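You operate a simulated robot arm through the tools that you are given. There is no shell and no other tool. Be economical: measure what you need, move in short steps, check, and stop when the job is done.

The job below is to be done with a simulated robot arm. You get a single attempt, and the scene is never put back.

## Task
Set up for the floor: hose from the green nozzle into the wand, suction on high.
Fine: Put that nozzle on the cleaning stand's nozzle shelf. Set down upright: what you pick out.

Only the result counts: the job must be done as asked and must still hold three seconds after the hand-in. Knocking over, shifting, dropping, spilling or breaking anything else fails it.

## Robot
A 6-joint arm with a two-finger parallel gripper on a trunk, on a base that drives. Base frame: it is fixed to the floor where the robot stands at the start and does not move with it; the origin is under the middle of the robot, x ahead of it, y to its left, z up; the surface under the hand at the start is at about z = 90. Readings come in cm, rad, newtons and seconds.
With the tool pointing down near the work surface it reaches from about 14 to 84 cm from the robot's upright axis, wherever it stands. Its first joint turns from -2.897 to 2.897 rad. Places, roughly: black hose end (4x4x12 cm) [50, 0, 110]; cleaning stand nozzle shelf [-80, -150, 80]; slot nozzle [-75, -175, 125]; suction dial [40, -70, 110]; vacuum switch [20, -60, 110]; wand socket [30, 40, 50]; wide nozzle socket [50, 0, 100]. Payload 3.91 kg.
Tool frame: the origin (TCP) lies between the finger pads and is the grasp point; the fingertips stand 3 cm ahead of it; z points along the fingers, y is the line along which they close. Largest opening 11 cm; finger width 2, thickness 1; the body of the gripper, 4.8 by 11.2 cm, starts 5.5 cm behind the TCP.
Orientation is told as [roll, pitch, yaw] about the base's x, y, z axes, in that order, counted from this pose: with the fingers straight down and closing along the base's y, the tool's x points along the base's -x, its y along +y and its z along -z.

## Interface
- The arm moves only by the tool send_rows. Its argument "steps" is one flat list of numbers, 6 for each row, row after row: the shift along the tool's x, y, z in m, then the turn, a rotation vector about the tool's x, y, z in rad. In form: [x, y, z, wx, wy, wz, x, y, z, wx, wy, wz, ...]. A call has 1 to 12 rows; each row is the pose to reach, as a shift and turn from the pose commanded when the call began, along the tool's axes at that moment. "jaw" is the finger opening in m, from 0 to 0.11, set as the call begins (left out, the last holds). A row lasts 0.2 s, in which the tool goes at most 5 cm and 0.15 rad; a call with a longer step from one row to the next is refused whole, and so is a gripper value outside its range. Where a pose cannot be reached the arm comes as near as it can. A force on the tool above 90 N (or 10 N above the force at the start of the call, whichever is more), or a blocked arm, ends the call early, and 0.2 s more pass. Each finger travels about 10.8 cm/s and halts on what it meets, pressing with about 27 N; the grip force reading is that of the motor and also rises with nothing between the fingers. The clock runs only during rows and for 0.2 s after the last one: add rows that repeat a pose to give the fingers time. The reply holds the time, the measured pose of the TCP, the force on the tool along the base axes, the opening and the grip force, in the units named above and with some noise, with the torque about the TCP (base axes, N m) and any sound that the robot's microphone picked up, and new pictures: "show" is both (left out), scene, wrist or none.
- Cameras (640 x 400 px; columns grow to the right, rows downward): "scene" is now at [-7.69, -0.98, 153.76]; the picture's right is [-0.20, -0.98, 0.00], its down [-0.55, 0.11, -0.83] and it looks along [0.81, -0.16, -0.56] (base axes); focal length 229 px, centre (320, 200). "wrist" rides on the gripper at [7.7, 0.7, -11.4] in the tool frame; the picture's right is [-0.09, 1.00, 0.00], its down [-0.80, -0.07, -0.59] and it looks along [-0.59, -0.05, 0.80] (tool axes); focal length 270 px, centre (320, 200). There is no depth. A picture from a camera that has moved, and an enlarged one, comes with that camera's place and axes in the base frame and with its lens. The place of the scene camera against the robot may be out by one fixed shift of up to 1.2 cm in any direction.
- lift_body(by): slides the trunk up (or, below 0, down) by that many cm; the arm and the scene camera ride with it, the base frame stays. It gives what a move gives, with no picture.
- roll_base(legs): drives the robot by 1 to 6 legs, each [ahead, left, turn to the left] in cm, cm and rad, along the robot's own axes; the way and the turn of a leg run together, so that a leg with both is an arc; at most 150 cm and 3.142 rad a leg. The arm and the cameras ride along, it lands a little off, and it stops where it bumps. It gives what a move gives, and a new picture of the scene camera.
- aim_head(pan, tilt): turns the head with the scene camera to pan (to the left, within 1.501 rad either way) and tilt (down, from -0.506 to 1.204), counted from straight ahead of the robot. It gives what a move gives, and a new picture of the scene camera.
- inspect(camera, box): a new picture of the part [left, top, right, bottom] of that camera's present view, enlarged. It takes no simulated time.
- finish_job(): hands the job in; it is judged then, once.

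Go step by step. Nothing tells you exact positions but the pictures and the camera data: compare them with the known pose of the tool, close in by small moves and look again before you grip or let go. The budget is 120 turns and 260 pictures, counting those below and the enlarged ones. Unless the task says otherwise, let go and move clear before handing in, and close with one line.

The tools are called after "Call:" as name(argument=value, ...) on one line, values as JSON. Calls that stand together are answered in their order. send_rows: Moves the arm, as the interface text tells. Its arguments: {"type":"object","properties":{"steps":{"type":"array"},"jaw":{"type":"number"},"show":{"type":"string","enum":["both","scene","wrist","none"]}},"required":["steps"]} The other tools are called the same way: lift_body (by) slides the trunk up or down; roll_base (legs) drives the base; aim_head (pan, tilt) turns the head that bears the scene camera; inspect (camera, box) takes an enlarged picture of a part of a camera's view; finish_job () hands the job in.

At the start:

```text
clock: 0.0
position: [28.01, -22.26, 138.38]
orientation: [0.0, 0.0, 0.001]
ft_force: [0.2, -0.9, -0.9]
moment: [0.0, 0.03, -0.03]
opening: 10.99
finger_force: 0.0
trunk travel left (down, up): [-47.5, 6.5]
robot x, y, heading: [-0.15, -0.26, -0.0]
head pan, tilt: [-0.199, 0.595]
```

scene: 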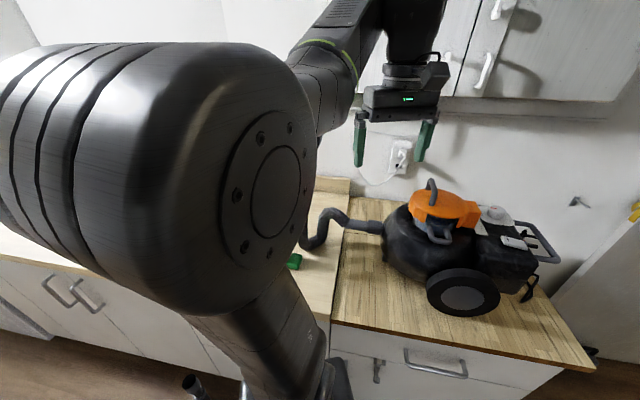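
wrist: 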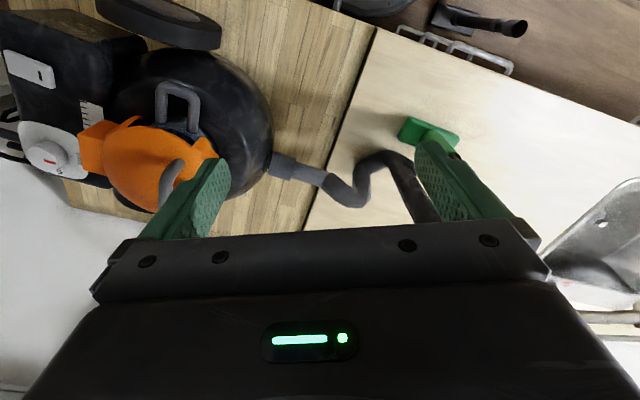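

I see the vacuum on the right counter, with its hose running to a green nozzle near the middle. I'll look closer and around before moving.

Call:
inspect(camera="wrist", box=[0, 0, 320, 200])

Call:
inspect(camera="wrist", box=[260, 0, 580, 240])

Call:
inspect(camera="scene", box=[370, 150, 570, 320])

Call:
aim_head(pan=0.9, tilt=0.9)

Call:
aim_head(pan=-1.5, tilt=0.6)

```text
2.00 times, centred on (160, 100) of wrist
camera zoom: at [20.49, -21.55, 149.89], right [0.09, 1.0, 0.0], down [0.8, -0.07, 0.59], along [0.59, -0.05, -0.8], focal length 541 px, centre (640, 400)
```

zoom: 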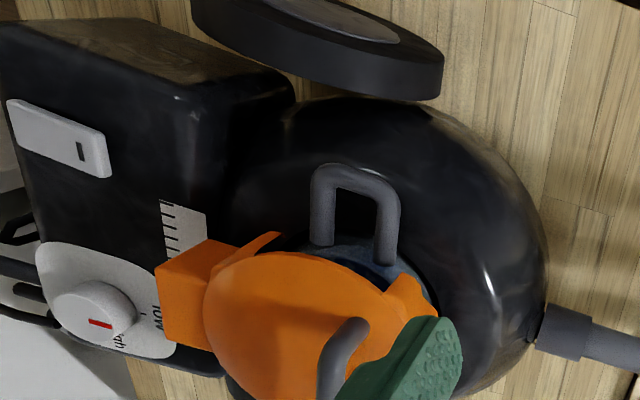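

```text
1.67 times, centred on (420, 120) of wrist
camera zoom: at [20.49, -21.55, 149.89], right [0.09, 1.0, 0.0], down [0.8, -0.07, 0.59], along [0.59, -0.05, -0.8], focal length 450 px, centre (153, 333)
```

zoom: 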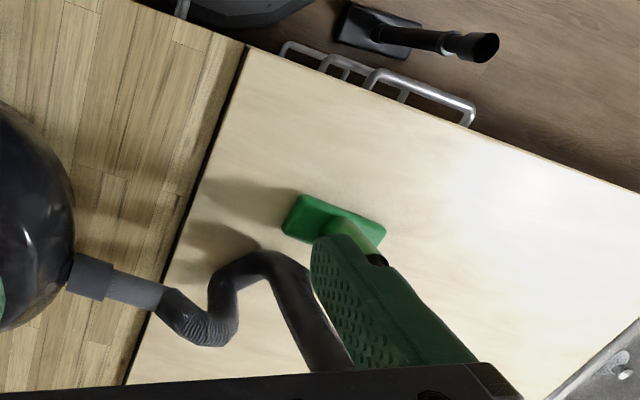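

```text
2.35 times, centred on (470, 235) of scene
camera zoom: at [-7.69, -0.98, 153.76], right [-0.2, -0.98, 0.0], down [-0.55, 0.11, -0.83], along [0.81, -0.16, -0.56], focal length 540 px, centre (-33, 118)
```

zoom: 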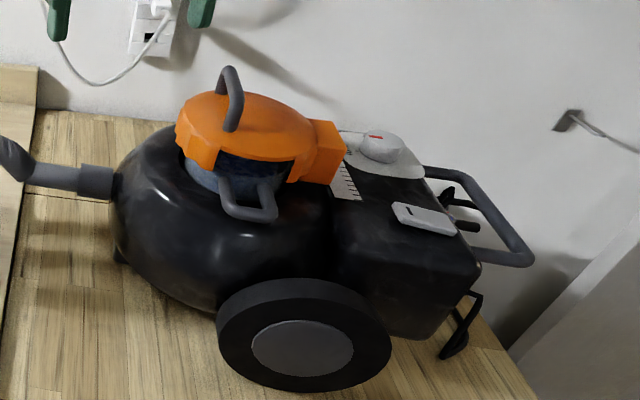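

```text
clock: 1.3
position: [28.08, -22.17, 138.21]
orientation: [0.002, 0.0, 0.0]
ft_force: [0.4, -0.6, -0.3]
moment: [0.01, 0.03, -0.02]
opening: 11.0
finger_force: 0.0
trunk travel left (down, up): [-47.5, 6.5]
robot x, y, heading: [-0.02, -0.29, -0.003]
head pan, tilt: [0.901, 0.901]
camera scene: at [-11.68, 6.68, 151.24], right [0.78, -0.62, 0.0], down [-0.49, -0.61, -0.62], along [0.39, 0.49, -0.78], focal length 229 px, centre (320, 200)
```

scene: 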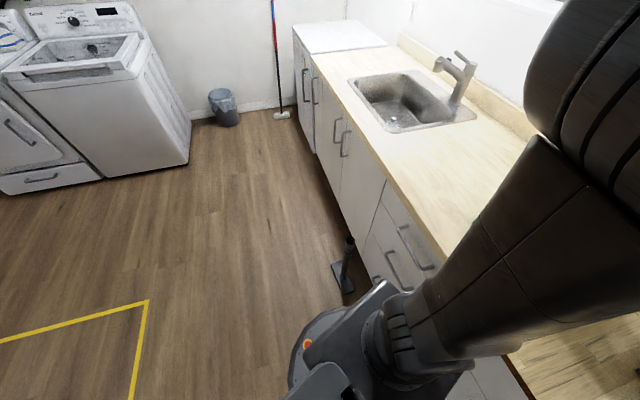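

```text
clock: 3.5
position: [28.07, -22.38, 138.3]
orientation: [0.0, -0.001, -0.001]
ft_force: [-0.1, 0.5, -0.3]
moment: [-0.01, -0.02, 0.02]
opening: 10.99
finger_force: 0.1
trunk travel left (down, up): [-47.5, 6.5]
robot x, y, heading: [-0.28, -0.06, 0.002]
head pan, tilt: [-1.499, 0.6]
camera scene: at [-15.73, -8.05, 153.71], right [-1.0, -0.07, 0.0], down [-0.04, 0.56, -0.83], along [0.06, -0.82, -0.56], focal length 229 px, centre (320, 200)
```

scene: 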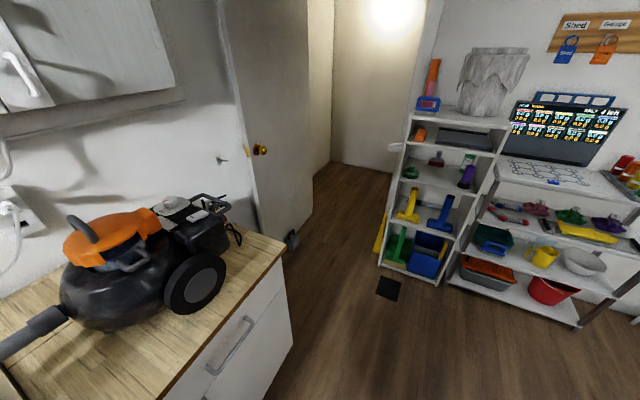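

The cleaning stand is to the right with several shelves. I'm zooming in on it, the dial and the hose.

Call:
inspect(camera="scene", box=[370, 40, 530, 300])

Call:
inspect(camera="scene", box=[395, 110, 495, 180])

Call:
inspect(camera="wrist", box=[0, 60, 120, 200])

Call:
inspect(camera="scene", box=[490, 20, 640, 120])

```text
1.54 times, centred on (450, 170) of scene
camera zoom: at [-15.73, -8.05, 153.71], right [-1.0, -0.07, 0.0], down [-0.04, 0.56, -0.83], along [0.06, -0.82, -0.56], focal length 353 px, centre (120, 246)
```

zoom: 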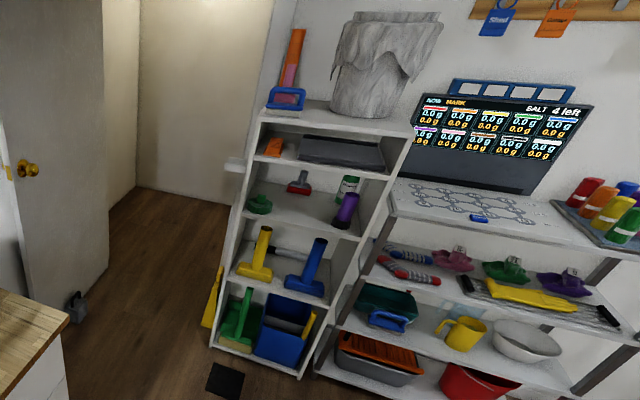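

```text
5.71 times, centred on (445, 145) of scene
camera zoom: at [-15.73, -8.05, 153.71], right [-1.0, -0.07, 0.0], down [-0.04, 0.56, -0.83], along [0.06, -0.82, -0.56], focal length 1310 px, centre (-394, 514)
```

zoom: 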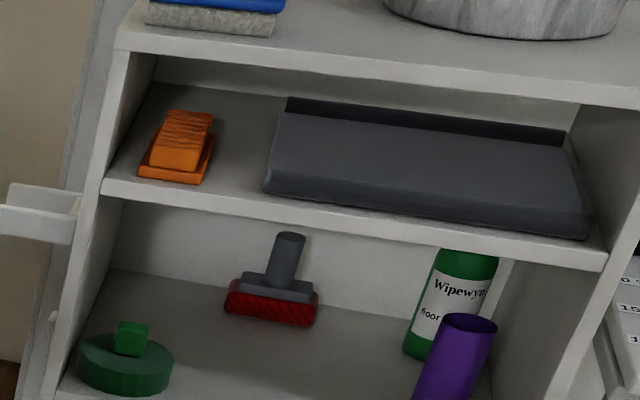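

```text
2.86 times, centred on (60, 130) of wrist
camera zoom: at [20.49, -21.55, 149.89], right [0.09, 1.0, 0.0], down [0.8, -0.07, 0.59], along [0.59, -0.05, -0.8], focal length 772 px, centre (1063, 400)
```

zoom: 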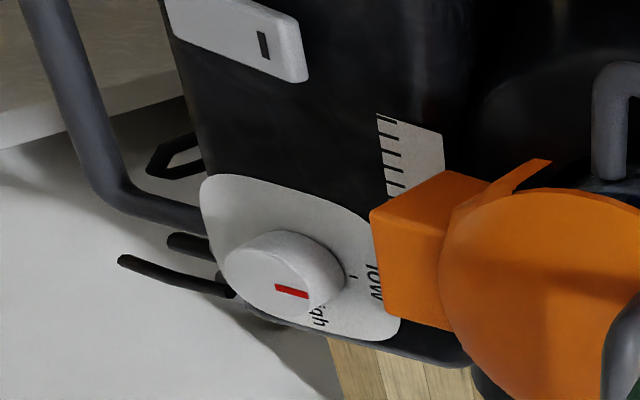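

```text
4.00 times, centred on (565, 70) of scene
camera zoom: at [-15.73, -8.05, 153.71], right [-1.0, -0.07, 0.0], down [-0.04, 0.56, -0.83], along [0.06, -0.82, -0.56], focal length 917 px, centre (-660, 720)
```

zoom: 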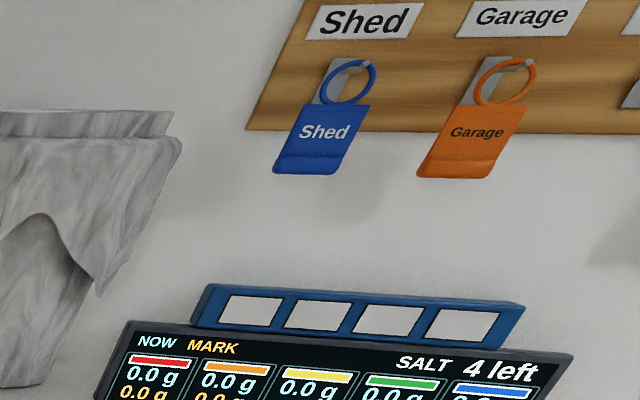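

The shelf near z≈80 holding the round brush and the red nozzle must be the nozzle shelf. The dial reads between low and high, and the wand stands on the floor with its socket at about z=50. Next I move the hand over the hose end to see it.

Call:
send_rows(steps=[0, 0.045, 0, 0, 0, 0, 0, 0.09, 0, 0, 0, 0, 0, 0.135, 0, 0, 0, 0, 0.03, 0.18, 0, 0, 0, 0, 0.03, 0.22, 0, 0, 0, 0], show="wrist")

Call:
aim_head(pan=0.0, tilt=0.75)

```text
refused: row 4 steps farther than a row can; nothing moved
```

```text
clock: 5.1
position: [28.01, -22.2, 138.36]
orientation: [-0.001, -0.001, -0.001]
ft_force: [-0.1, 0.1, 1.0]
moment: [0.02, -0.05, -0.01]
opening: 11.0
finger_force: 0.1
trunk travel left (down, up): [-47.5, 6.5]
robot x, y, heading: [0.21, -0.06, 0.001]
head pan, tilt: [0.0, 0.75]
camera scene: at [-8.08, 0.76, 152.43], right [0.0, -1.0, 0.0], down [-0.68, 0.0, -0.73], along [0.73, 0.0, -0.68], focal length 229 px, centre (320, 200)
```

scene: 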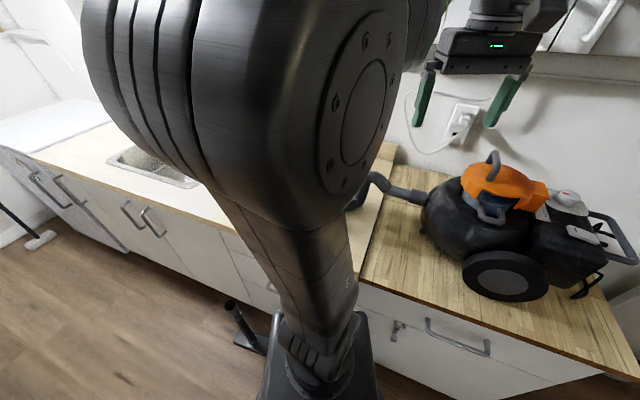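

I'm splitting the move into shorter steps.

Call:
send_rows(steps=[0, 0.045, 0, 0, 0, 0, 0, 0.09, 0, 0, 0, 0, 0, 0.135, 0, 0, 0, 0, 0.015, 0.18, 0, 0, 0, 0, 0.03, 0.22, 0, 0, 0, 0], show="both")

```text
clock: 6.5
position: [28.36, 0.71, 134.67]
orientation: [-0.028, 0.085, -0.003]
ft_force: [0.5, 0.5, 0.9]
moment: [0.01, 0.04, 0.01]
opening: 11.0
finger_force: 0.1
out of reach, approached as far as the arm can: row 3, 4, 5
trunk travel left (down, up): [-47.5, 6.5]
robot x, y, heading: [0.09, -0.29, 0.0]
head pan, tilt: [0.0, 0.75]
stopped in row 5: the arm was blocked; the commanded pose is now the measured one
camera scene: at [-7.95, 0.36, 152.5], right [-0.05, -1.0, 0.0], down [-0.68, 0.04, -0.74], along [0.74, -0.04, -0.68], focal length 229 px, centre (320, 200)
camera wrist: at [21.81, 1.7, 146.8], right [0.09, 1.0, -0.04], down [0.85, -0.06, 0.53], along [0.52, -0.08, -0.85], focal length 270 px, centre (320, 200)
```

scene: 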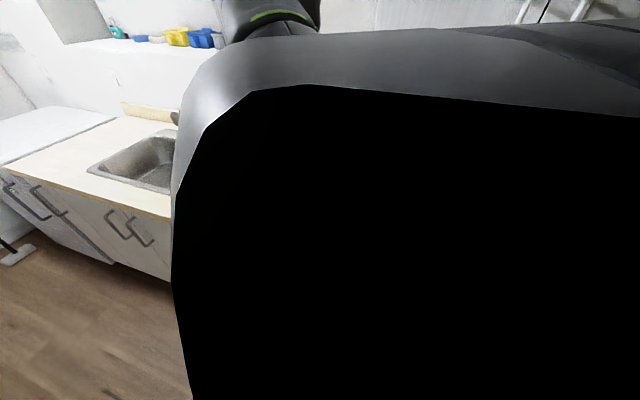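
wrist: 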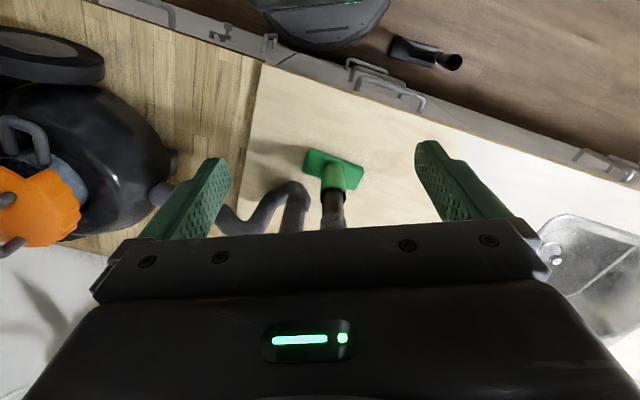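

The arm is cramped this close. The hose end stands vertically in the green nozzle at about (47,0), and the wand is nearly upright at about (33,40). I'll back the base off for room.

Call:
roll_base(legs=[[-25, 0, 0]])

Call:
send_rows(steps=[-0.045, 0, 0, 0, 0, 0, -0.09, 0, 0, 0, 0, 0, -0.135, 0, 0, 0, 0, 0, -0.18, 0, 0, 0, 0, 0, -0.22, 0, 0, 0, 0, 0])

```text
clock: 8.3
position: [3.54, 0.56, 134.57]
orientation: [-0.029, 0.084, -0.003]
ft_force: [0.3, -0.3, 0.2]
moment: [-0.01, 0.02, -0.03]
opening: 11.0
finger_force: 0.1
trunk travel left (down, up): [-47.5, 6.5]
robot x, y, heading: [-24.67, -0.0, 0.003]
head pan, tilt: [0.0, 0.75]
camera scene: at [-32.83, 0.77, 152.42], right [0.0, -1.0, 0.0], down [-0.68, 0.0, -0.73], along [0.73, 0.0, -0.68], focal length 229 px, centre (320, 200)
```

scene: 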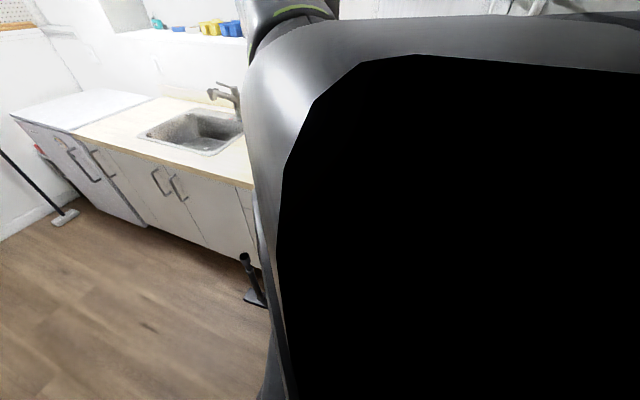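

```text
clock: 9.5
position: [25.64, 0.32, 132.73]
orientation: [-0.03, 0.085, -0.004]
ft_force: [-0.1, -0.6, -0.8]
moment: [0.03, -0.01, 0.0]
opening: 11.02
finger_force: 0.1
trunk travel left (down, up): [-47.5, 6.5]
robot x, y, heading: [-24.36, 0.16, -0.001]
head pan, tilt: [0.0, 0.75]
camera scene: at [-32.6, 0.77, 152.43], right [0.0, -1.0, 0.0], down [-0.68, 0.0, -0.73], along [0.73, 0.0, -0.68], focal length 229 px, centre (320, 200)
camera wrist: at [19.08, 1.31, 144.96], right [0.09, 1.0, -0.04], down [0.85, -0.06, 0.52], along [0.52, -0.08, -0.85], focal length 270 px, centre (320, 200)
```

scene: 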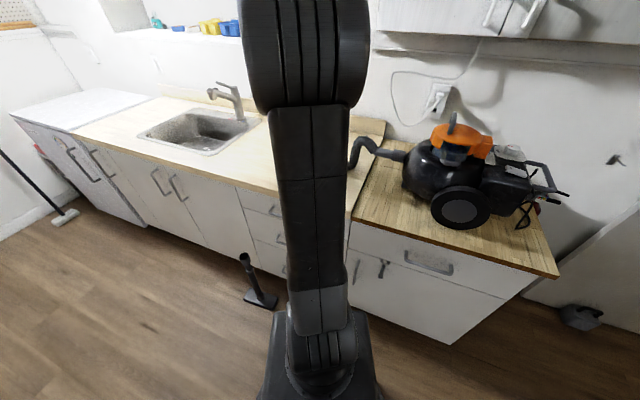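
wrist: 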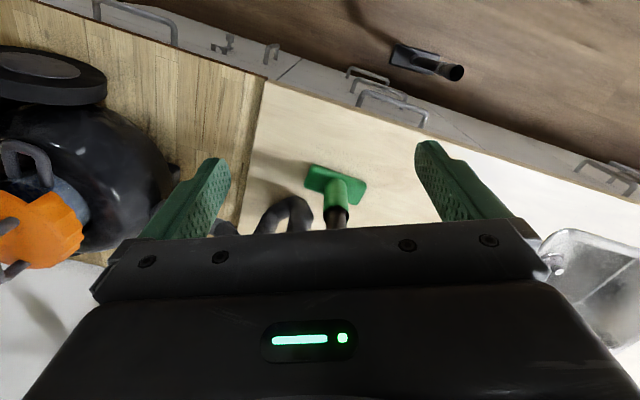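

Next I'll flip the hand half a turn so the wrist camera will be on top when the fingers point forward.

Call:
send_rows(steps=[0, 0, 0, 0, 0, 0.14, 0, 0, 0, 0, 0, 0.28, 0, 0, 0, 0, 0, 0.42, 0, 0, 0, 0, 0, 0.56, 0, 0, 0, 0, 0, 0.7, 0, 0, 0, 0, 0, 0.84, 0, 0, 0, 0, 0, 0.98, 0, 0, 0, 0, 0, 1.12, 0, 0, 0, 0, 0, 1.26, 0, 0, 0, 0, 0, 1.4, 0, 0, 0, 0, 0, 1.54, 0, 0, 0, 0, 0, 1.57], show="none")

Call:
send_rows(steps=[0, 0, 0, 0, 0, 0.14, 0, 0, 0, 0, 0, 0.28, 0, 0, 0, 0, 0, 0.42, 0, 0, 0, 0, 0, 0.56, 0, 0, 0, 0, 0, 0.7, 0, 0, 0, 0, 0, 0.84, 0, 0, 0, 0, 0, 0.98, 0, 0, 0, 0, 0, 1.12, 0, 0, 0, 0, 0, 1.26, 0, 0, 0, 0, 0, 1.4, 0, 0, 0, 0, 0, 1.54, 0, 0, 0, 0, 0, 1.57], show="wrist")

```text
clock: 12.1
position: [25.6, 0.57, 132.87]
orientation: [-0.085, -0.03, -1.571]
ft_force: [-0.3, -0.1, 0.1]
moment: [-0.02, 0.01, 0.0]
opening: 10.99
finger_force: 0.1
trunk travel left (down, up): [-47.5, 6.5]
robot x, y, heading: [-24.63, 0.11, -0.002]
head pan, tilt: [0.0, 0.75]
```

```text
clock: 14.7
position: [25.53, -10.83, 133.04]
orientation: [0.026, -0.084, -3.106]
ft_force: [-0.6, 1.4, 0.0]
moment: [-0.02, 0.0, 0.01]
opening: 11.0
finger_force: 0.0
out of reach, approached as far as the arm can: row 10, 11, 12
trunk travel left (down, up): [-47.5, 6.5]
robot x, y, heading: [-24.72, 0.36, 0.0]
head pan, tilt: [0.0, 0.75]
camera wrist: at [34.38, -10.88, 143.95], right [-0.05, -1.0, 0.03], down [-0.75, 0.06, 0.66], along [-0.66, 0.01, -0.75], focal length 270 px, centre (320, 200)
```

wrist: 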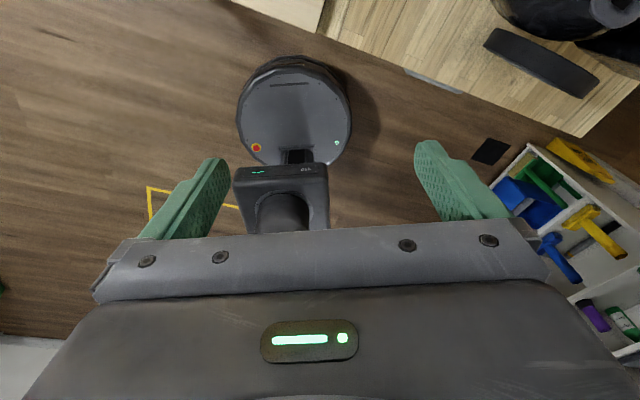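

The flip meets the joint limit, so I'll go back to the original roll and use the camera-below pose with a forward tilt.

Call:
send_rows(steps=[0, -0.01, 0, 0, 0, -0.14, 0, -0.02, 0, 0, 0, -0.28, 0, -0.03, 0, 0, 0, -0.42, 0, -0.04, 0, 0, 0, -0.56, 0, -0.05, 0, 0, 0, -0.7, 0, -0.06, 0, 0, 0, -0.84, 0, -0.07, 0, 0, 0, -0.98, 0, -0.08, 0, 0, 0, -1.12, 0, -0.09, 0, 0, 0, -1.26, 0, -0.1, 0, 0, 0, -1.4, 0, -0.11, 0, 0, 0, -1.54], show="none")

Call:
send_rows(steps=[0, 0, 0, 0, 0, -0.14, 0, 0, 0, 0, 0, -0.28, 0, 0, 0, 0, 0, -0.42, 0, 0, 0, 0, 0, -0.56, 0, 0, 0, 0, 0, -0.7, 0, 0, 0, 0, 0, -0.84, 0, 0, 0, 0, 0, -0.98, 0, 0, 0, 0, 0, -1.12, 0, 0, 0, 0, 0, -1.26, 0, 0, 0, 0, 0, -1.4, 0, 0, 0, 0, 0, -1.54, 0, 0, 0, 0, 0, -1.566], show="none")

```text
clock: 17.1
position: [25.51, 0.38, 132.73]
orientation: [-0.084, -0.032, -1.597]
ft_force: [-0.1, 0.6, -0.6]
moment: [-0.01, -0.02, 0.01]
opening: 11.0
finger_force: 0.1
trunk travel left (down, up): [-47.5, 6.5]
robot x, y, heading: [-24.93, -0.12, -0.003]
head pan, tilt: [0.0, 0.75]
```

```text
clock: 19.7
position: [25.7, 0.44, 132.8]
orientation: [-0.032, 0.084, -0.033]
ft_force: [0.3, 0.1, 0.3]
moment: [-0.01, 0.0, 0.02]
opening: 10.99
finger_force: 0.0
trunk travel left (down, up): [-47.5, 6.5]
robot x, y, heading: [-24.72, -0.24, 0.0]
head pan, tilt: [0.0, 0.75]
```

Now I pitch the fingers forward to about 30° below horizontal.

Call:
send_rows(steps=[0, 0, 0, 0, -0.14, 0, 0, 0, 0, 0, -0.28, 0, 0, 0, 0, 0, -0.42, 0, 0, 0, 0, 0, -0.56, 0, 0, 0, 0, 0, -0.7, 0, 0, 0, 0, 0, -0.84, 0, 0, 0, 0, 0, -0.98, 0, 0, 0, 0, 0, -1.12, 0])

```text
clock: 21.5
position: [25.52, 0.39, 132.78]
orientation: [-0.065, -1.038, 0.023]
ft_force: [0.0, -0.1, -0.1]
moment: [0.02, 0.03, -0.01]
opening: 11.0
finger_force: 0.0
trunk travel left (down, up): [-47.5, 6.5]
robot x, y, heading: [-24.63, -0.16, -0.001]
head pan, tilt: [0.0, 0.75]
camera scene: at [-32.76, 0.77, 152.43], right [0.0, -1.0, 0.0], down [-0.68, 0.0, -0.73], along [0.73, 0.0, -0.68], focal length 229 px, centre (320, 200)
camera wrist: at [11.95, 1.58, 132.04], right [0.08, 1.0, 0.04], down [-0.11, -0.04, 0.99], along [0.99, -0.08, 0.1], focal length 270 px, centre (320, 200)
```

scene: 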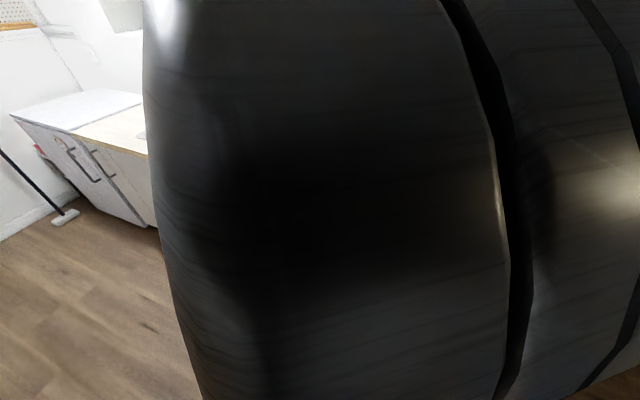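
wrist: 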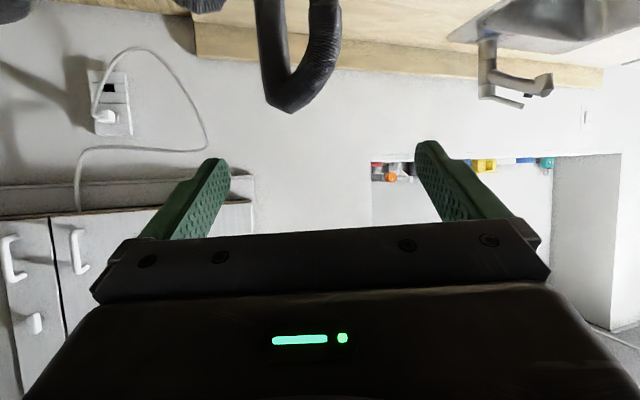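

The tilt works and the hose arch peaks at about z=123. I'll straighten the residual roll and lower the trunk so the hand comes level with the hose end.

Call:
send_rows(steps=[0, 0, 0, -0.048, 0, 0.015], show="none")

Call:
lift_body(by=-20)

Call:
inspect(camera="wrist", box=[0, 0, 640, 400])

```text
clock: 21.9
position: [25.65, 0.21, 132.74]
orientation: [0.008, -1.033, -0.009]
ft_force: [0.5, 0.7, 0.3]
moment: [0.04, -0.02, -0.02]
opening: 11.0
finger_force: 0.0
trunk travel left (down, up): [-47.5, 6.5]
robot x, y, heading: [-24.65, -0.1, -0.002]
head pan, tilt: [0.0, 0.75]
```

```text
clock: 24.1
position: [25.59, 0.4, 112.68]
orientation: [0.009, -1.036, -0.009]
ft_force: [-0.2, 0.0, 0.5]
moment: [0.0, -0.01, -0.02]
opening: 10.98
finger_force: 0.1
trunk travel left (down, up): [-27.5, 26.5]
robot x, y, heading: [-24.55, -0.06, 0.002]
head pan, tilt: [0.0, 0.75]
```

```text
1.00 times, centred on (320, 200) of wrist (not enlarged: the box is as wide or as high as the picture)
camera zoom: at [11.98, 1.09, 112.1], right [0.05, 1.0, 0.08], down [-0.1, -0.08, 0.99], along [0.99, -0.05, 0.1], focal length 270 px, centre (320, 200)
```

zoom: 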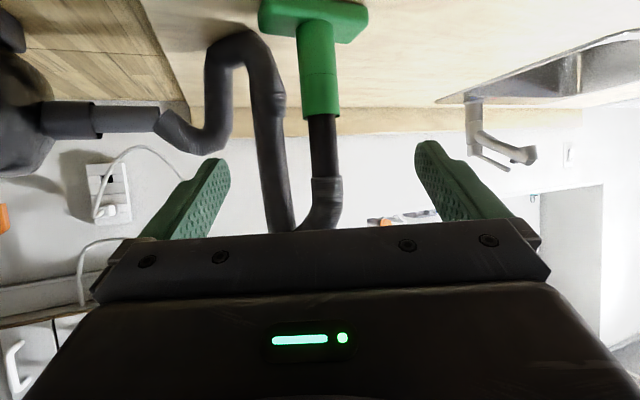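

Upside-down view: the black hose end (about 4 cm wide) stands in the green neck, exposed roughly z 104–113, at x≈49.5, y≈0. The return strand of hose lies about 2.7 cm to its side, so I narrow the jaws and approach.

Call:
send_rows(steps=[-0.01, 0, 0.036, 0, 0, 0, -0.021, 0, 0.072, 0, 0, 0, -0.031, 0, 0.108, 0, 0, 0, -0.042, 0, 0.1436, 0, 0, 0], jaw=0.06, show="both")

```text
clock: 25.1
position: [40.13, 0.44, 109.34]
orientation: [0.011, -1.035, -0.008]
ft_force: [-0.1, -0.6, -0.1]
moment: [0.01, -0.01, 0.03]
opening: 5.98
finger_force: 0.1
trunk travel left (down, up): [-27.5, 26.5]
robot x, y, heading: [-23.98, -0.19, -0.001]
head pan, tilt: [0.0, 0.75]
camera scene: at [-32.71, 0.77, 132.42], right [0.0, -1.0, 0.0], down [-0.68, 0.0, -0.73], along [0.73, 0.0, -0.68], focal length 229 px, centre (320, 200)
camera wrist: at [26.5, 1.08, 108.63], right [0.05, 1.0, 0.08], down [-0.1, -0.08, 0.99], along [0.99, -0.05, 0.1], focal length 270 px, centre (320, 200)
```

scene: 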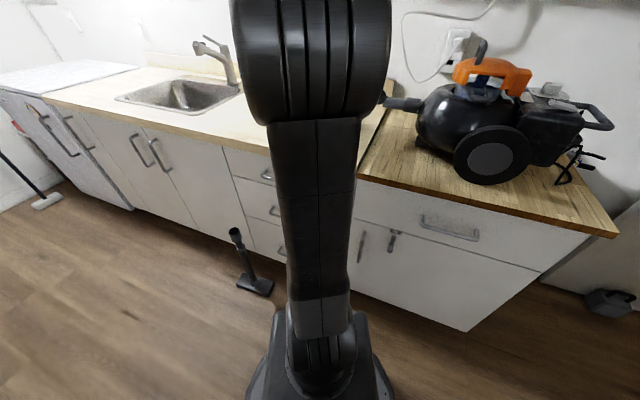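
wrist: 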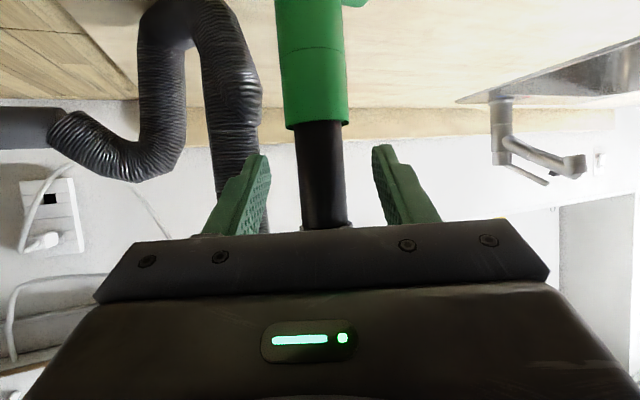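

The tube is centred between the fingers at about x=49. I advance so it sits between the pads.

Call:
send_rows(steps=[-0.011, 0.001, 0.019, 0, 0, 0, -0.022, 0.002, 0.038, 0, 0, 0, -0.033, 0.002, 0.057, 0, 0, 0, -0.044, 0.002, 0.0749, 0, 0, 0], show="wrist")

```text
clock: 26.1
position: [48.82, 0.53, 109.38]
orientation: [0.01, -1.034, -0.01]
ft_force: [0.6, 0.1, -0.9]
moment: [-0.01, 0.02, -0.02]
opening: 6.0
finger_force: 0.0
trunk travel left (down, up): [-27.5, 26.5]
robot x, y, heading: [-24.67, 0.43, 0.002]
head pan, tilt: [0.0, 0.75]
camera wrist: at [35.24, 1.3, 108.68], right [0.05, 1.0, 0.08], down [-0.1, -0.08, 0.99], along [0.99, -0.05, 0.1], focal length 270 px, centre (320, 200)
```

wrist: 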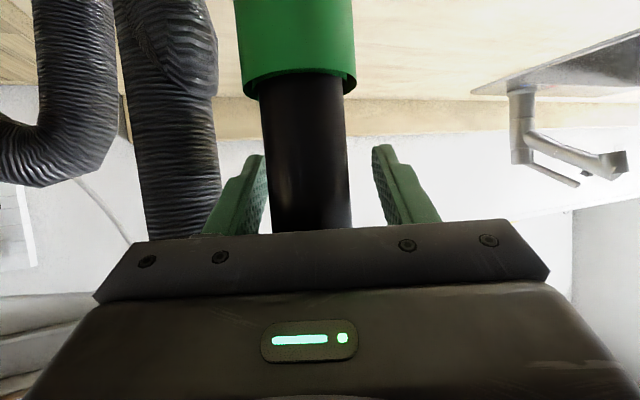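

The tube is between the pads, very slightly off centre. I shift by 3 mm and close.

Call:
send_rows(steps=[0, -0.003, 0, 0, 0, 0], show="none")

Call:
send_rows(steps=[0, 0, 0, 0, 0, 0, 0, 0, 0, 0, 0, 0, 0, 0, 0, 0, 0, 0], jaw=0.03, show="wrist")

```text
clock: 26.5
position: [48.81, 0.16, 109.1]
orientation: [0.01, -1.035, -0.006]
ft_force: [0.1, 0.2, 0.2]
moment: [-0.03, -0.01, 0.01]
opening: 6.02
finger_force: 0.0
trunk travel left (down, up): [-27.5, 26.5]
robot x, y, heading: [-24.93, -0.41, -0.003]
head pan, tilt: [0.0, 0.75]
```

```text
clock: 27.3
position: [48.88, 0.37, 109.16]
orientation: [0.008, -1.036, -0.008]
ft_force: [-0.3, -0.6, -0.7]
moment: [-0.04, 0.01, -0.02]
opening: 3.47
finger_force: 26.9
trunk travel left (down, up): [-27.5, 26.5]
robot x, y, heading: [-25.15, -0.14, -0.002]
head pan, tilt: [0.0, 0.75]
camera wrist: at [35.21, 0.93, 108.54], right [0.05, 1.0, 0.08], down [-0.1, -0.08, 0.99], along [0.99, -0.05, 0.1], focal length 270 px, centre (320, 200)
```

wrist: 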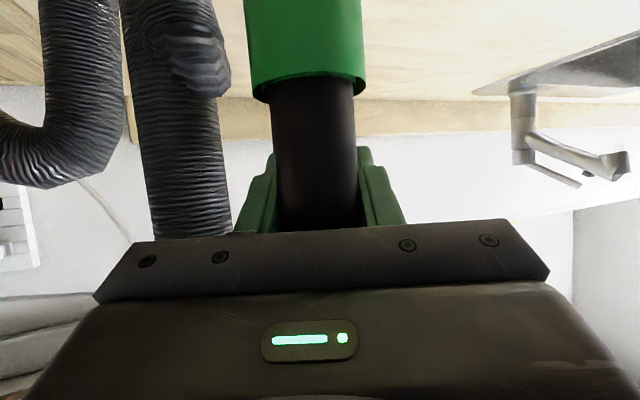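

The end is gripped (3.5 cm). I pull straight up slowly and watch the nozzle.

Call:
send_rows(steps=[-0.0043, 0, -0.0025, 0, 0, 0, -0.0086, 0, -0.0051, 0, 0, 0, -0.0129, 0, -0.0076, 0, 0, 0, -0.0172, 0, -0.0102, 0, 0, 0], show="wrist")

```text
clock: 28.3
position: [48.95, 0.33, 111.09]
orientation: [0.011, -1.036, -0.008]
ft_force: [-0.4, 0.4, -1.0]
moment: [-0.02, 0.0, 0.0]
opening: 3.49
finger_force: 27.2
trunk travel left (down, up): [-27.5, 26.5]
robot x, y, heading: [-24.78, -0.01, -0.0]
head pan, tilt: [0.0, 0.75]
camera wrist: at [35.22, 1.05, 110.4], right [0.05, 1.0, 0.08], down [-0.1, -0.08, 0.99], along [0.99, -0.05, 0.1], focal length 270 px, centre (320, 200)
```

wrist: 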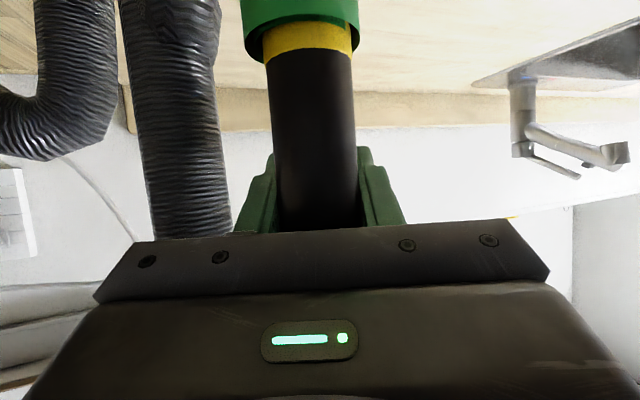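

It slides out cleanly, revealing a yellow depth band while the nozzle stays put. I continue upward.

Call:
send_rows(steps=[-0.0129, 0, -0.0076, 0, 0, 0, -0.0258, 0, -0.0152, 0, 0, 0, -0.0387, 0, -0.0229, 0, 0, 0, -0.0516, 0, -0.0305, 0, 0, 0, -0.0689, 0, -0.0406, 0, 0, 0], show="wrist")

```text
clock: 29.5
position: [48.87, 0.07, 119.06]
orientation: [0.009, -1.034, -0.01]
ft_force: [-0.2, 0.1, -0.6]
moment: [0.01, -0.02, 0.0]
opening: 3.51
finger_force: 26.7
trunk travel left (down, up): [-27.5, 26.5]
robot x, y, heading: [-25.03, 0.12, 0.003]
head pan, tilt: [0.0, 0.75]
camera wrist: at [35.17, 0.83, 118.49], right [0.05, 1.0, 0.08], down [-0.1, -0.08, 0.99], along [0.99, -0.05, 0.1], focal length 270 px, centre (320, 200)
```

wrist: 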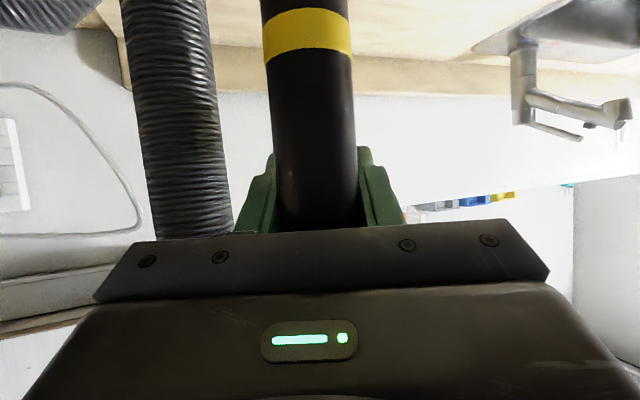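

The hose end is out of the nozzle. I lift a bit more, pull back to the near side of the counter so the hose won't sweep over the nozzle, and look.

Call:
send_rows(steps=[-0.0172, 0, -0.0102, 0, 0, 0, -0.0258, 0, -0.0152, 0, 0, 0, -0.006, 0, -0.053, 0, 0, 0, 0.018, 0, -0.09, 0, 0, 0, 0.042, 0, -0.13, 0, 0, 0, 0.0707, 0, -0.165, 0, 0, 0, 0.0707, 0, -0.179, 0, 0, 0], show="both")

```text
clock: 31.1
position: [29.47, 0.3, 122.07]
orientation: [0.013, -1.037, -0.008]
ft_force: [-0.6, -0.3, 0.4]
moment: [-0.03, -0.02, 0.01]
opening: 3.51
finger_force: 26.7
trunk travel left (down, up): [-27.5, 26.5]
robot x, y, heading: [-24.34, -0.56, 0.0]
head pan, tilt: [0.0, 0.75]
camera scene: at [-32.76, 0.77, 132.42], right [0.0, -1.0, 0.0], down [-0.68, 0.0, -0.73], along [0.73, 0.0, -0.68], focal length 229 px, centre (320, 200)
camera wrist: at [15.86, 1.08, 121.45], right [0.05, 1.0, 0.08], down [-0.1, -0.08, 0.99], along [0.99, -0.05, 0.1], focal length 270 px, centre (320, 200)
```

scene: 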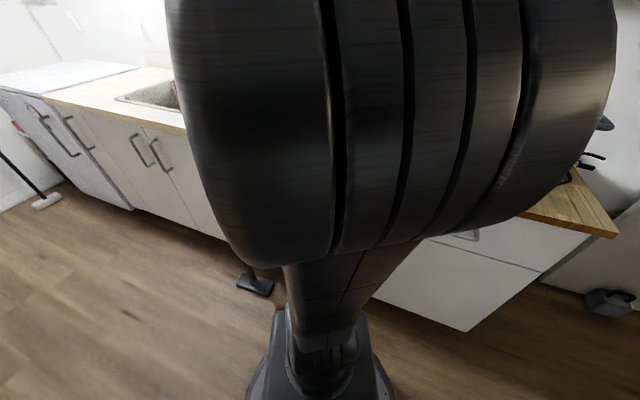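
wrist: 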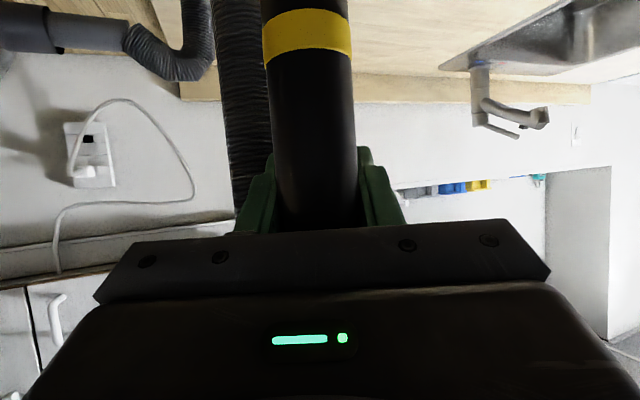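

The hose follows freely. By triangulation the wand socket is at about (33, 39, 50.5). I turn the base left by 0.6 rad and lower the trunk.

Call:
roll_base(legs=[[0, 0, 0.6]])

Call:
inspect(camera="wrist", box=[0, 0, 640, 400])

```text
clock: 33.1
position: [19.84, 30.98, 122.15]
orientation: [0.009, -1.034, 0.589]
ft_force: [-0.7, 0.1, 0.1]
moment: [0.01, 0.0, 0.01]
opening: 3.47
finger_force: 27.0
trunk travel left (down, up): [-27.5, 26.5]
robot x, y, heading: [-24.69, -0.0, 0.598]
head pan, tilt: [0.0, 0.75]
camera scene: at [-31.21, -4.14, 132.43], right [0.56, -0.83, 0.0], down [-0.56, -0.38, -0.73], along [0.6, 0.41, -0.68], focal length 229 px, centre (320, 200)
```

scene: 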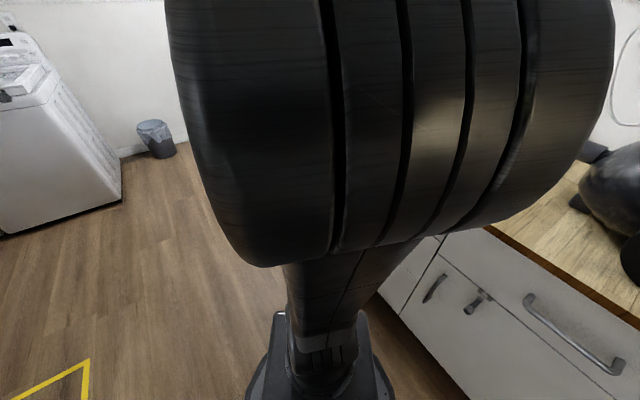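

```text
1.00 times, centred on (320, 200) of wrist (not enlarged: the box is as wide or as high as the picture)
camera zoom: at [8.28, 23.72, 121.46], right [-0.52, 0.85, 0.08], down [-0.04, -0.12, 0.99], along [0.85, 0.52, 0.1], focal length 270 px, centre (320, 200)
```

zoom: 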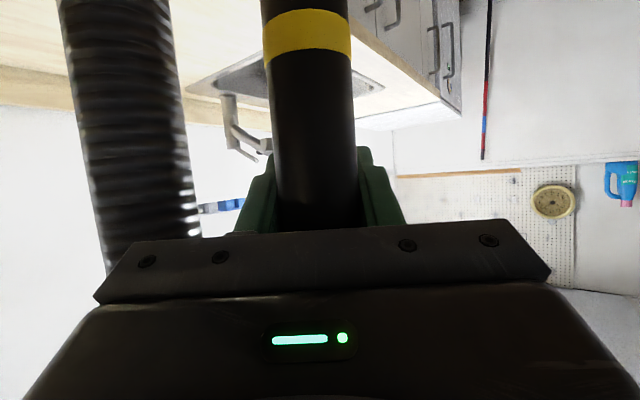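

No contact, hose still held. I lower the trunk 27 cm and then the hand further.

Call:
lift_body(by=-27)

Call:
send_rows(steps=[0.0344, 0, 0.0203, 0, 0, 0, 0.0689, 0, 0.0406, 0, 0, 0, 0.103, 0, 0.061, 0, 0, 0, 0.137, 0, 0.0813, 0, 0, 0, 0.172, 0, 0.1016, 0, 0, 0])

```text
clock: 35.9
position: [19.88, 30.85, 95.14]
orientation: [0.008, -1.035, 0.59]
ft_force: [0.8, 0.0, -1.3]
moment: [0.02, -0.01, 0.02]
opening: 3.51
finger_force: 26.7
trunk travel left (down, up): [-0.5, 53.5]
robot x, y, heading: [-24.77, 0.01, 0.603]
head pan, tilt: [0.0, 0.75]
```

```text
clock: 37.1
position: [19.81, 31.28, 75.32]
orientation: [0.015, -1.033, 0.588]
ft_force: [-0.4, 0.7, -0.6]
moment: [0.0, -0.04, -0.03]
opening: 3.47
finger_force: 27.1
trunk travel left (down, up): [-0.5, 53.5]
robot x, y, heading: [-24.96, -0.37, 0.601]
head pan, tilt: [0.0, 0.75]
camera scene: at [-31.23, -4.15, 105.43], right [0.56, -0.83, 0.0], down [-0.56, -0.38, -0.73], along [0.6, 0.41, -0.68], focal length 229 px, centre (320, 200)
camera wrist: at [8.13, 24.03, 74.6], right [-0.53, 0.85, 0.08], down [-0.04, -0.12, 0.99], along [0.85, 0.52, 0.1], focal length 270 px, centre (320, 200)
```

scene: 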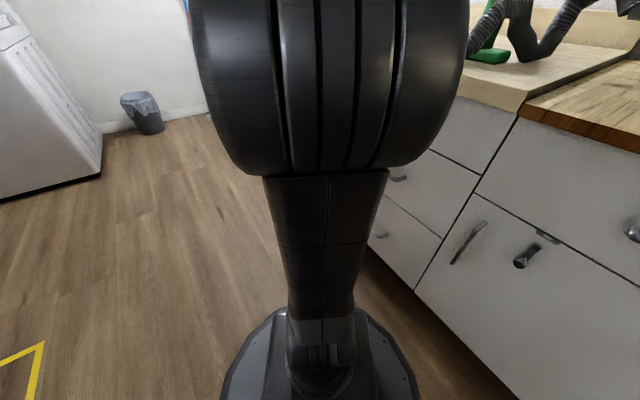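
wrist: 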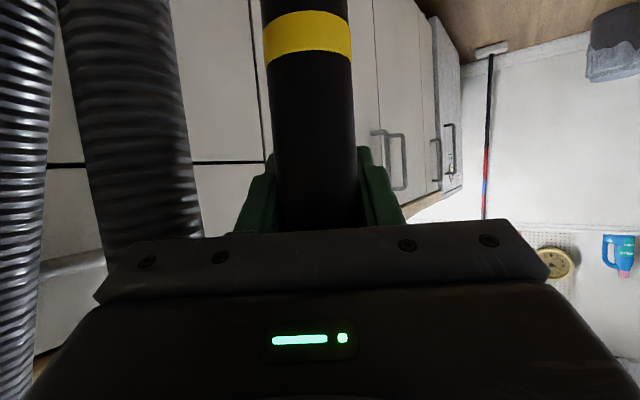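

The wand is below and hidden behind the hose end. I go lower and sidestep to see the socket.

Call:
send_rows(steps=[0.0344, -0.02, 0.0203, 0, 0, 0, 0.0689, -0.04, 0.0406, 0, 0, 0, 0.086, -0.06, 0.0508, 0, 0, 0, 0.112, -0.08, 0.066, 0, 0, 0], show="wrist")

```text
clock: 38.1
position: [23.62, 24.72, 63.39]
orientation: [0.008, -1.039, 0.595]
ft_force: [-0.3, -1.6, 0.2]
moment: [0.02, 0.0, 0.02]
opening: 3.47
finger_force: 26.9
out of reach, approached as far as the arm can: row 1, 2, 3
trunk travel left (down, up): [-0.5, 53.5]
robot x, y, heading: [-24.56, -0.08, 0.597]
head pan, tilt: [0.0, 0.75]
camera wrist: at [12.03, 17.56, 62.57], right [-0.53, 0.85, 0.08], down [-0.04, -0.12, 0.99], along [0.85, 0.52, 0.1], focal length 270 px, centre (320, 200)
```

wrist: 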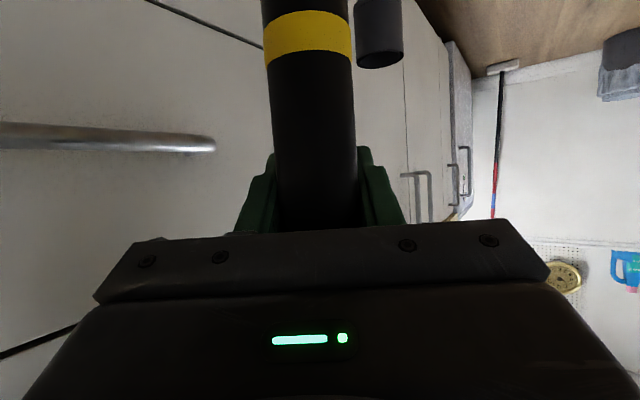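

The socket is now visible right of the hose end and looks vertical. I zoom to get exact pixels, then take a second view from the other side.

Call:
inspect(camera="wrist", box=[300, 0, 460, 100])

Call:
send_rows(steps=[0, 0.04, 0, 0, 0, 0, 0, 0.08, 0, 0, 0, 0, 0, 0.12, 0, 0, 0, 0, 0, 0.16, 0, 0, 0, 0, 0, 0.18, 0, 0, 0, 0], show="both")

Call:
inspect(camera="wrist", box=[140, 0, 300, 100])

```text
4.00 times, centred on (380, 50) of wrist
camera zoom: at [12.03, 17.56, 62.57], right [-0.53, 0.85, 0.08], down [-0.04, -0.12, 0.99], along [0.85, 0.52, 0.1], focal length 1081 px, centre (80, 800)
```

zoom: 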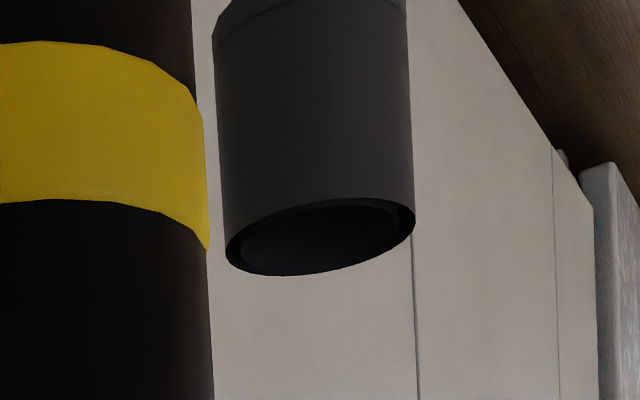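

```text
clock: 39.3
position: [14.09, 39.35, 62.1]
orientation: [0.01, -1.036, 0.592]
ft_force: [0.0, -0.2, -0.3]
moment: [-0.01, 0.05, -0.01]
opening: 3.5
finger_force: 26.7
trunk travel left (down, up): [-0.5, 53.5]
robot x, y, heading: [-24.45, -0.27, 0.597]
head pan, tilt: [0.0, 0.75]
camera scene: at [-31.2, -4.15, 105.43], right [0.56, -0.83, 0.0], down [-0.56, -0.38, -0.73], along [0.6, 0.41, -0.68], focal length 229 px, centre (320, 200)
camera wrist: at [2.4, 32.17, 61.48], right [-0.52, 0.85, 0.08], down [-0.04, -0.12, 0.99], along [0.85, 0.52, 0.1], focal length 270 px, centre (320, 200)
```

scene: 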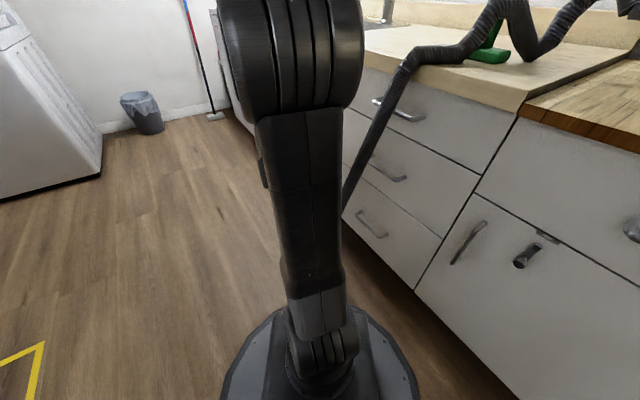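
wrist: 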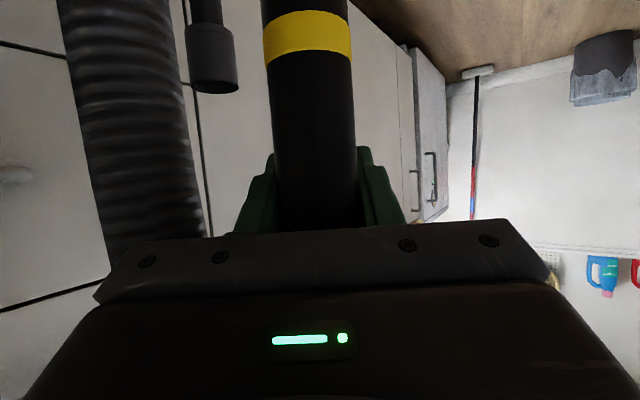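

```text
4.00 times, centred on (220, 50) of wrist
camera zoom: at [2.4, 32.17, 61.48], right [-0.52, 0.85, 0.08], down [-0.04, -0.12, 0.99], along [0.85, 0.52, 0.1], focal length 1081 px, centre (720, 800)
```

zoom: 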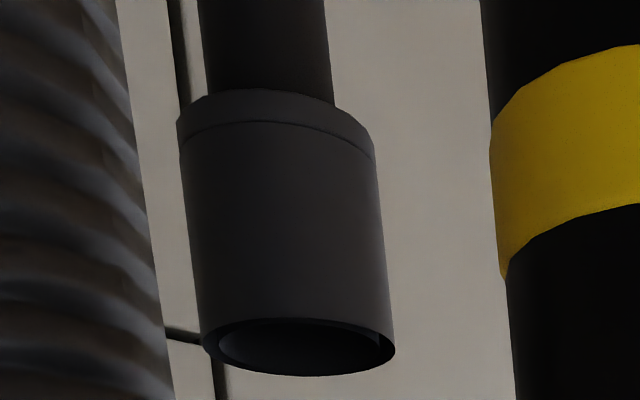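

The cup rim's outer diameter is about 5.1 cm and its inner about 4.2 cm, against a 3.5 cm tube. First triangulation puts it 15.2 cm ahead, 11.0 cm right and 10.7 cm below the TCP. I'll refine with two closer views from either side.

Call:
send_rows(steps=[-0.0127, -0.02, 0.0215, 0, 0, 0, -0.0255, -0.04, 0.043, 0, 0, 0, -0.0255, -0.04, 0.043, 0, 0, 0], show="none")

Call:
inspect(camera="wrist", box=[150, 0, 310, 100])

Call:
send_rows(steps=[0, -0.04, 0, 0, 0, 0, 0, -0.08, 0, 0, 0, 0, 0, -0.12, 0, 0, 0, 0, 0, -0.14, 0, 0, 0, 0, 0, -0.14, 0, 0, 0, 0], show="none")

Call:
inspect(camera="wrist", box=[330, 0, 490, 100])

```text
clock: 40.1
position: [20.6, 38.74, 62.14]
orientation: [0.007, -1.034, 0.591]
ft_force: [-0.2, 0.6, -1.0]
moment: [-0.01, -0.04, 0.01]
opening: 3.47
finger_force: 27.4
trunk travel left (down, up): [-0.5, 53.5]
robot x, y, heading: [-24.61, -0.02, 0.602]
head pan, tilt: [0.0, 0.75]
```

```text
4.00 times, centred on (230, 50) of wrist
camera zoom: at [8.92, 31.59, 61.54], right [-0.52, 0.85, 0.08], down [-0.04, -0.12, 0.99], along [0.85, 0.52, 0.1], focal length 1081 px, centre (680, 800)
```

zoom: 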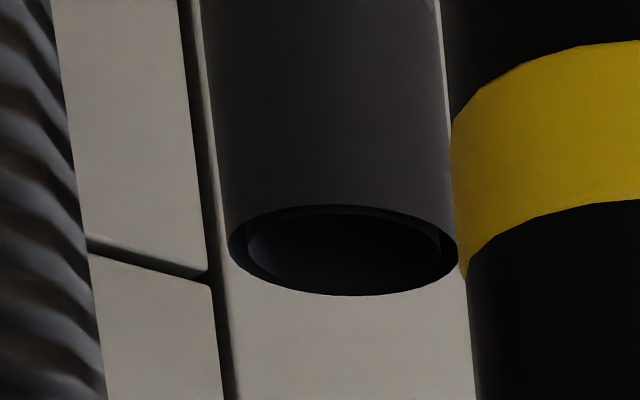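

```text
clock: 41.3
position: [28.51, 27.0, 62.23]
orientation: [0.01, -1.033, 0.592]
ft_force: [0.4, -0.3, -1.2]
moment: [-0.02, -0.03, 0.01]
opening: 3.48
finger_force: 26.9
trunk travel left (down, up): [-0.5, 53.5]
robot x, y, heading: [-24.59, 0.39, 0.599]
head pan, tilt: [0.0, 0.75]
```

```text
4.00 times, centred on (410, 50) of wrist
camera zoom: at [16.75, 19.98, 61.48], right [-0.52, 0.85, 0.08], down [-0.04, -0.12, 0.99], along [0.85, 0.52, 0.1], focal length 1081 px, centre (-40, 800)
```

zoom: 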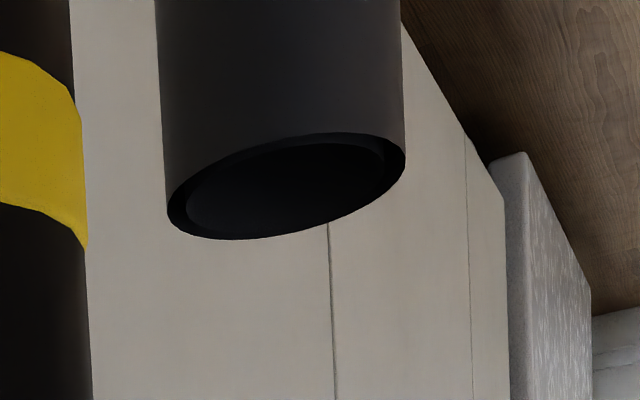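

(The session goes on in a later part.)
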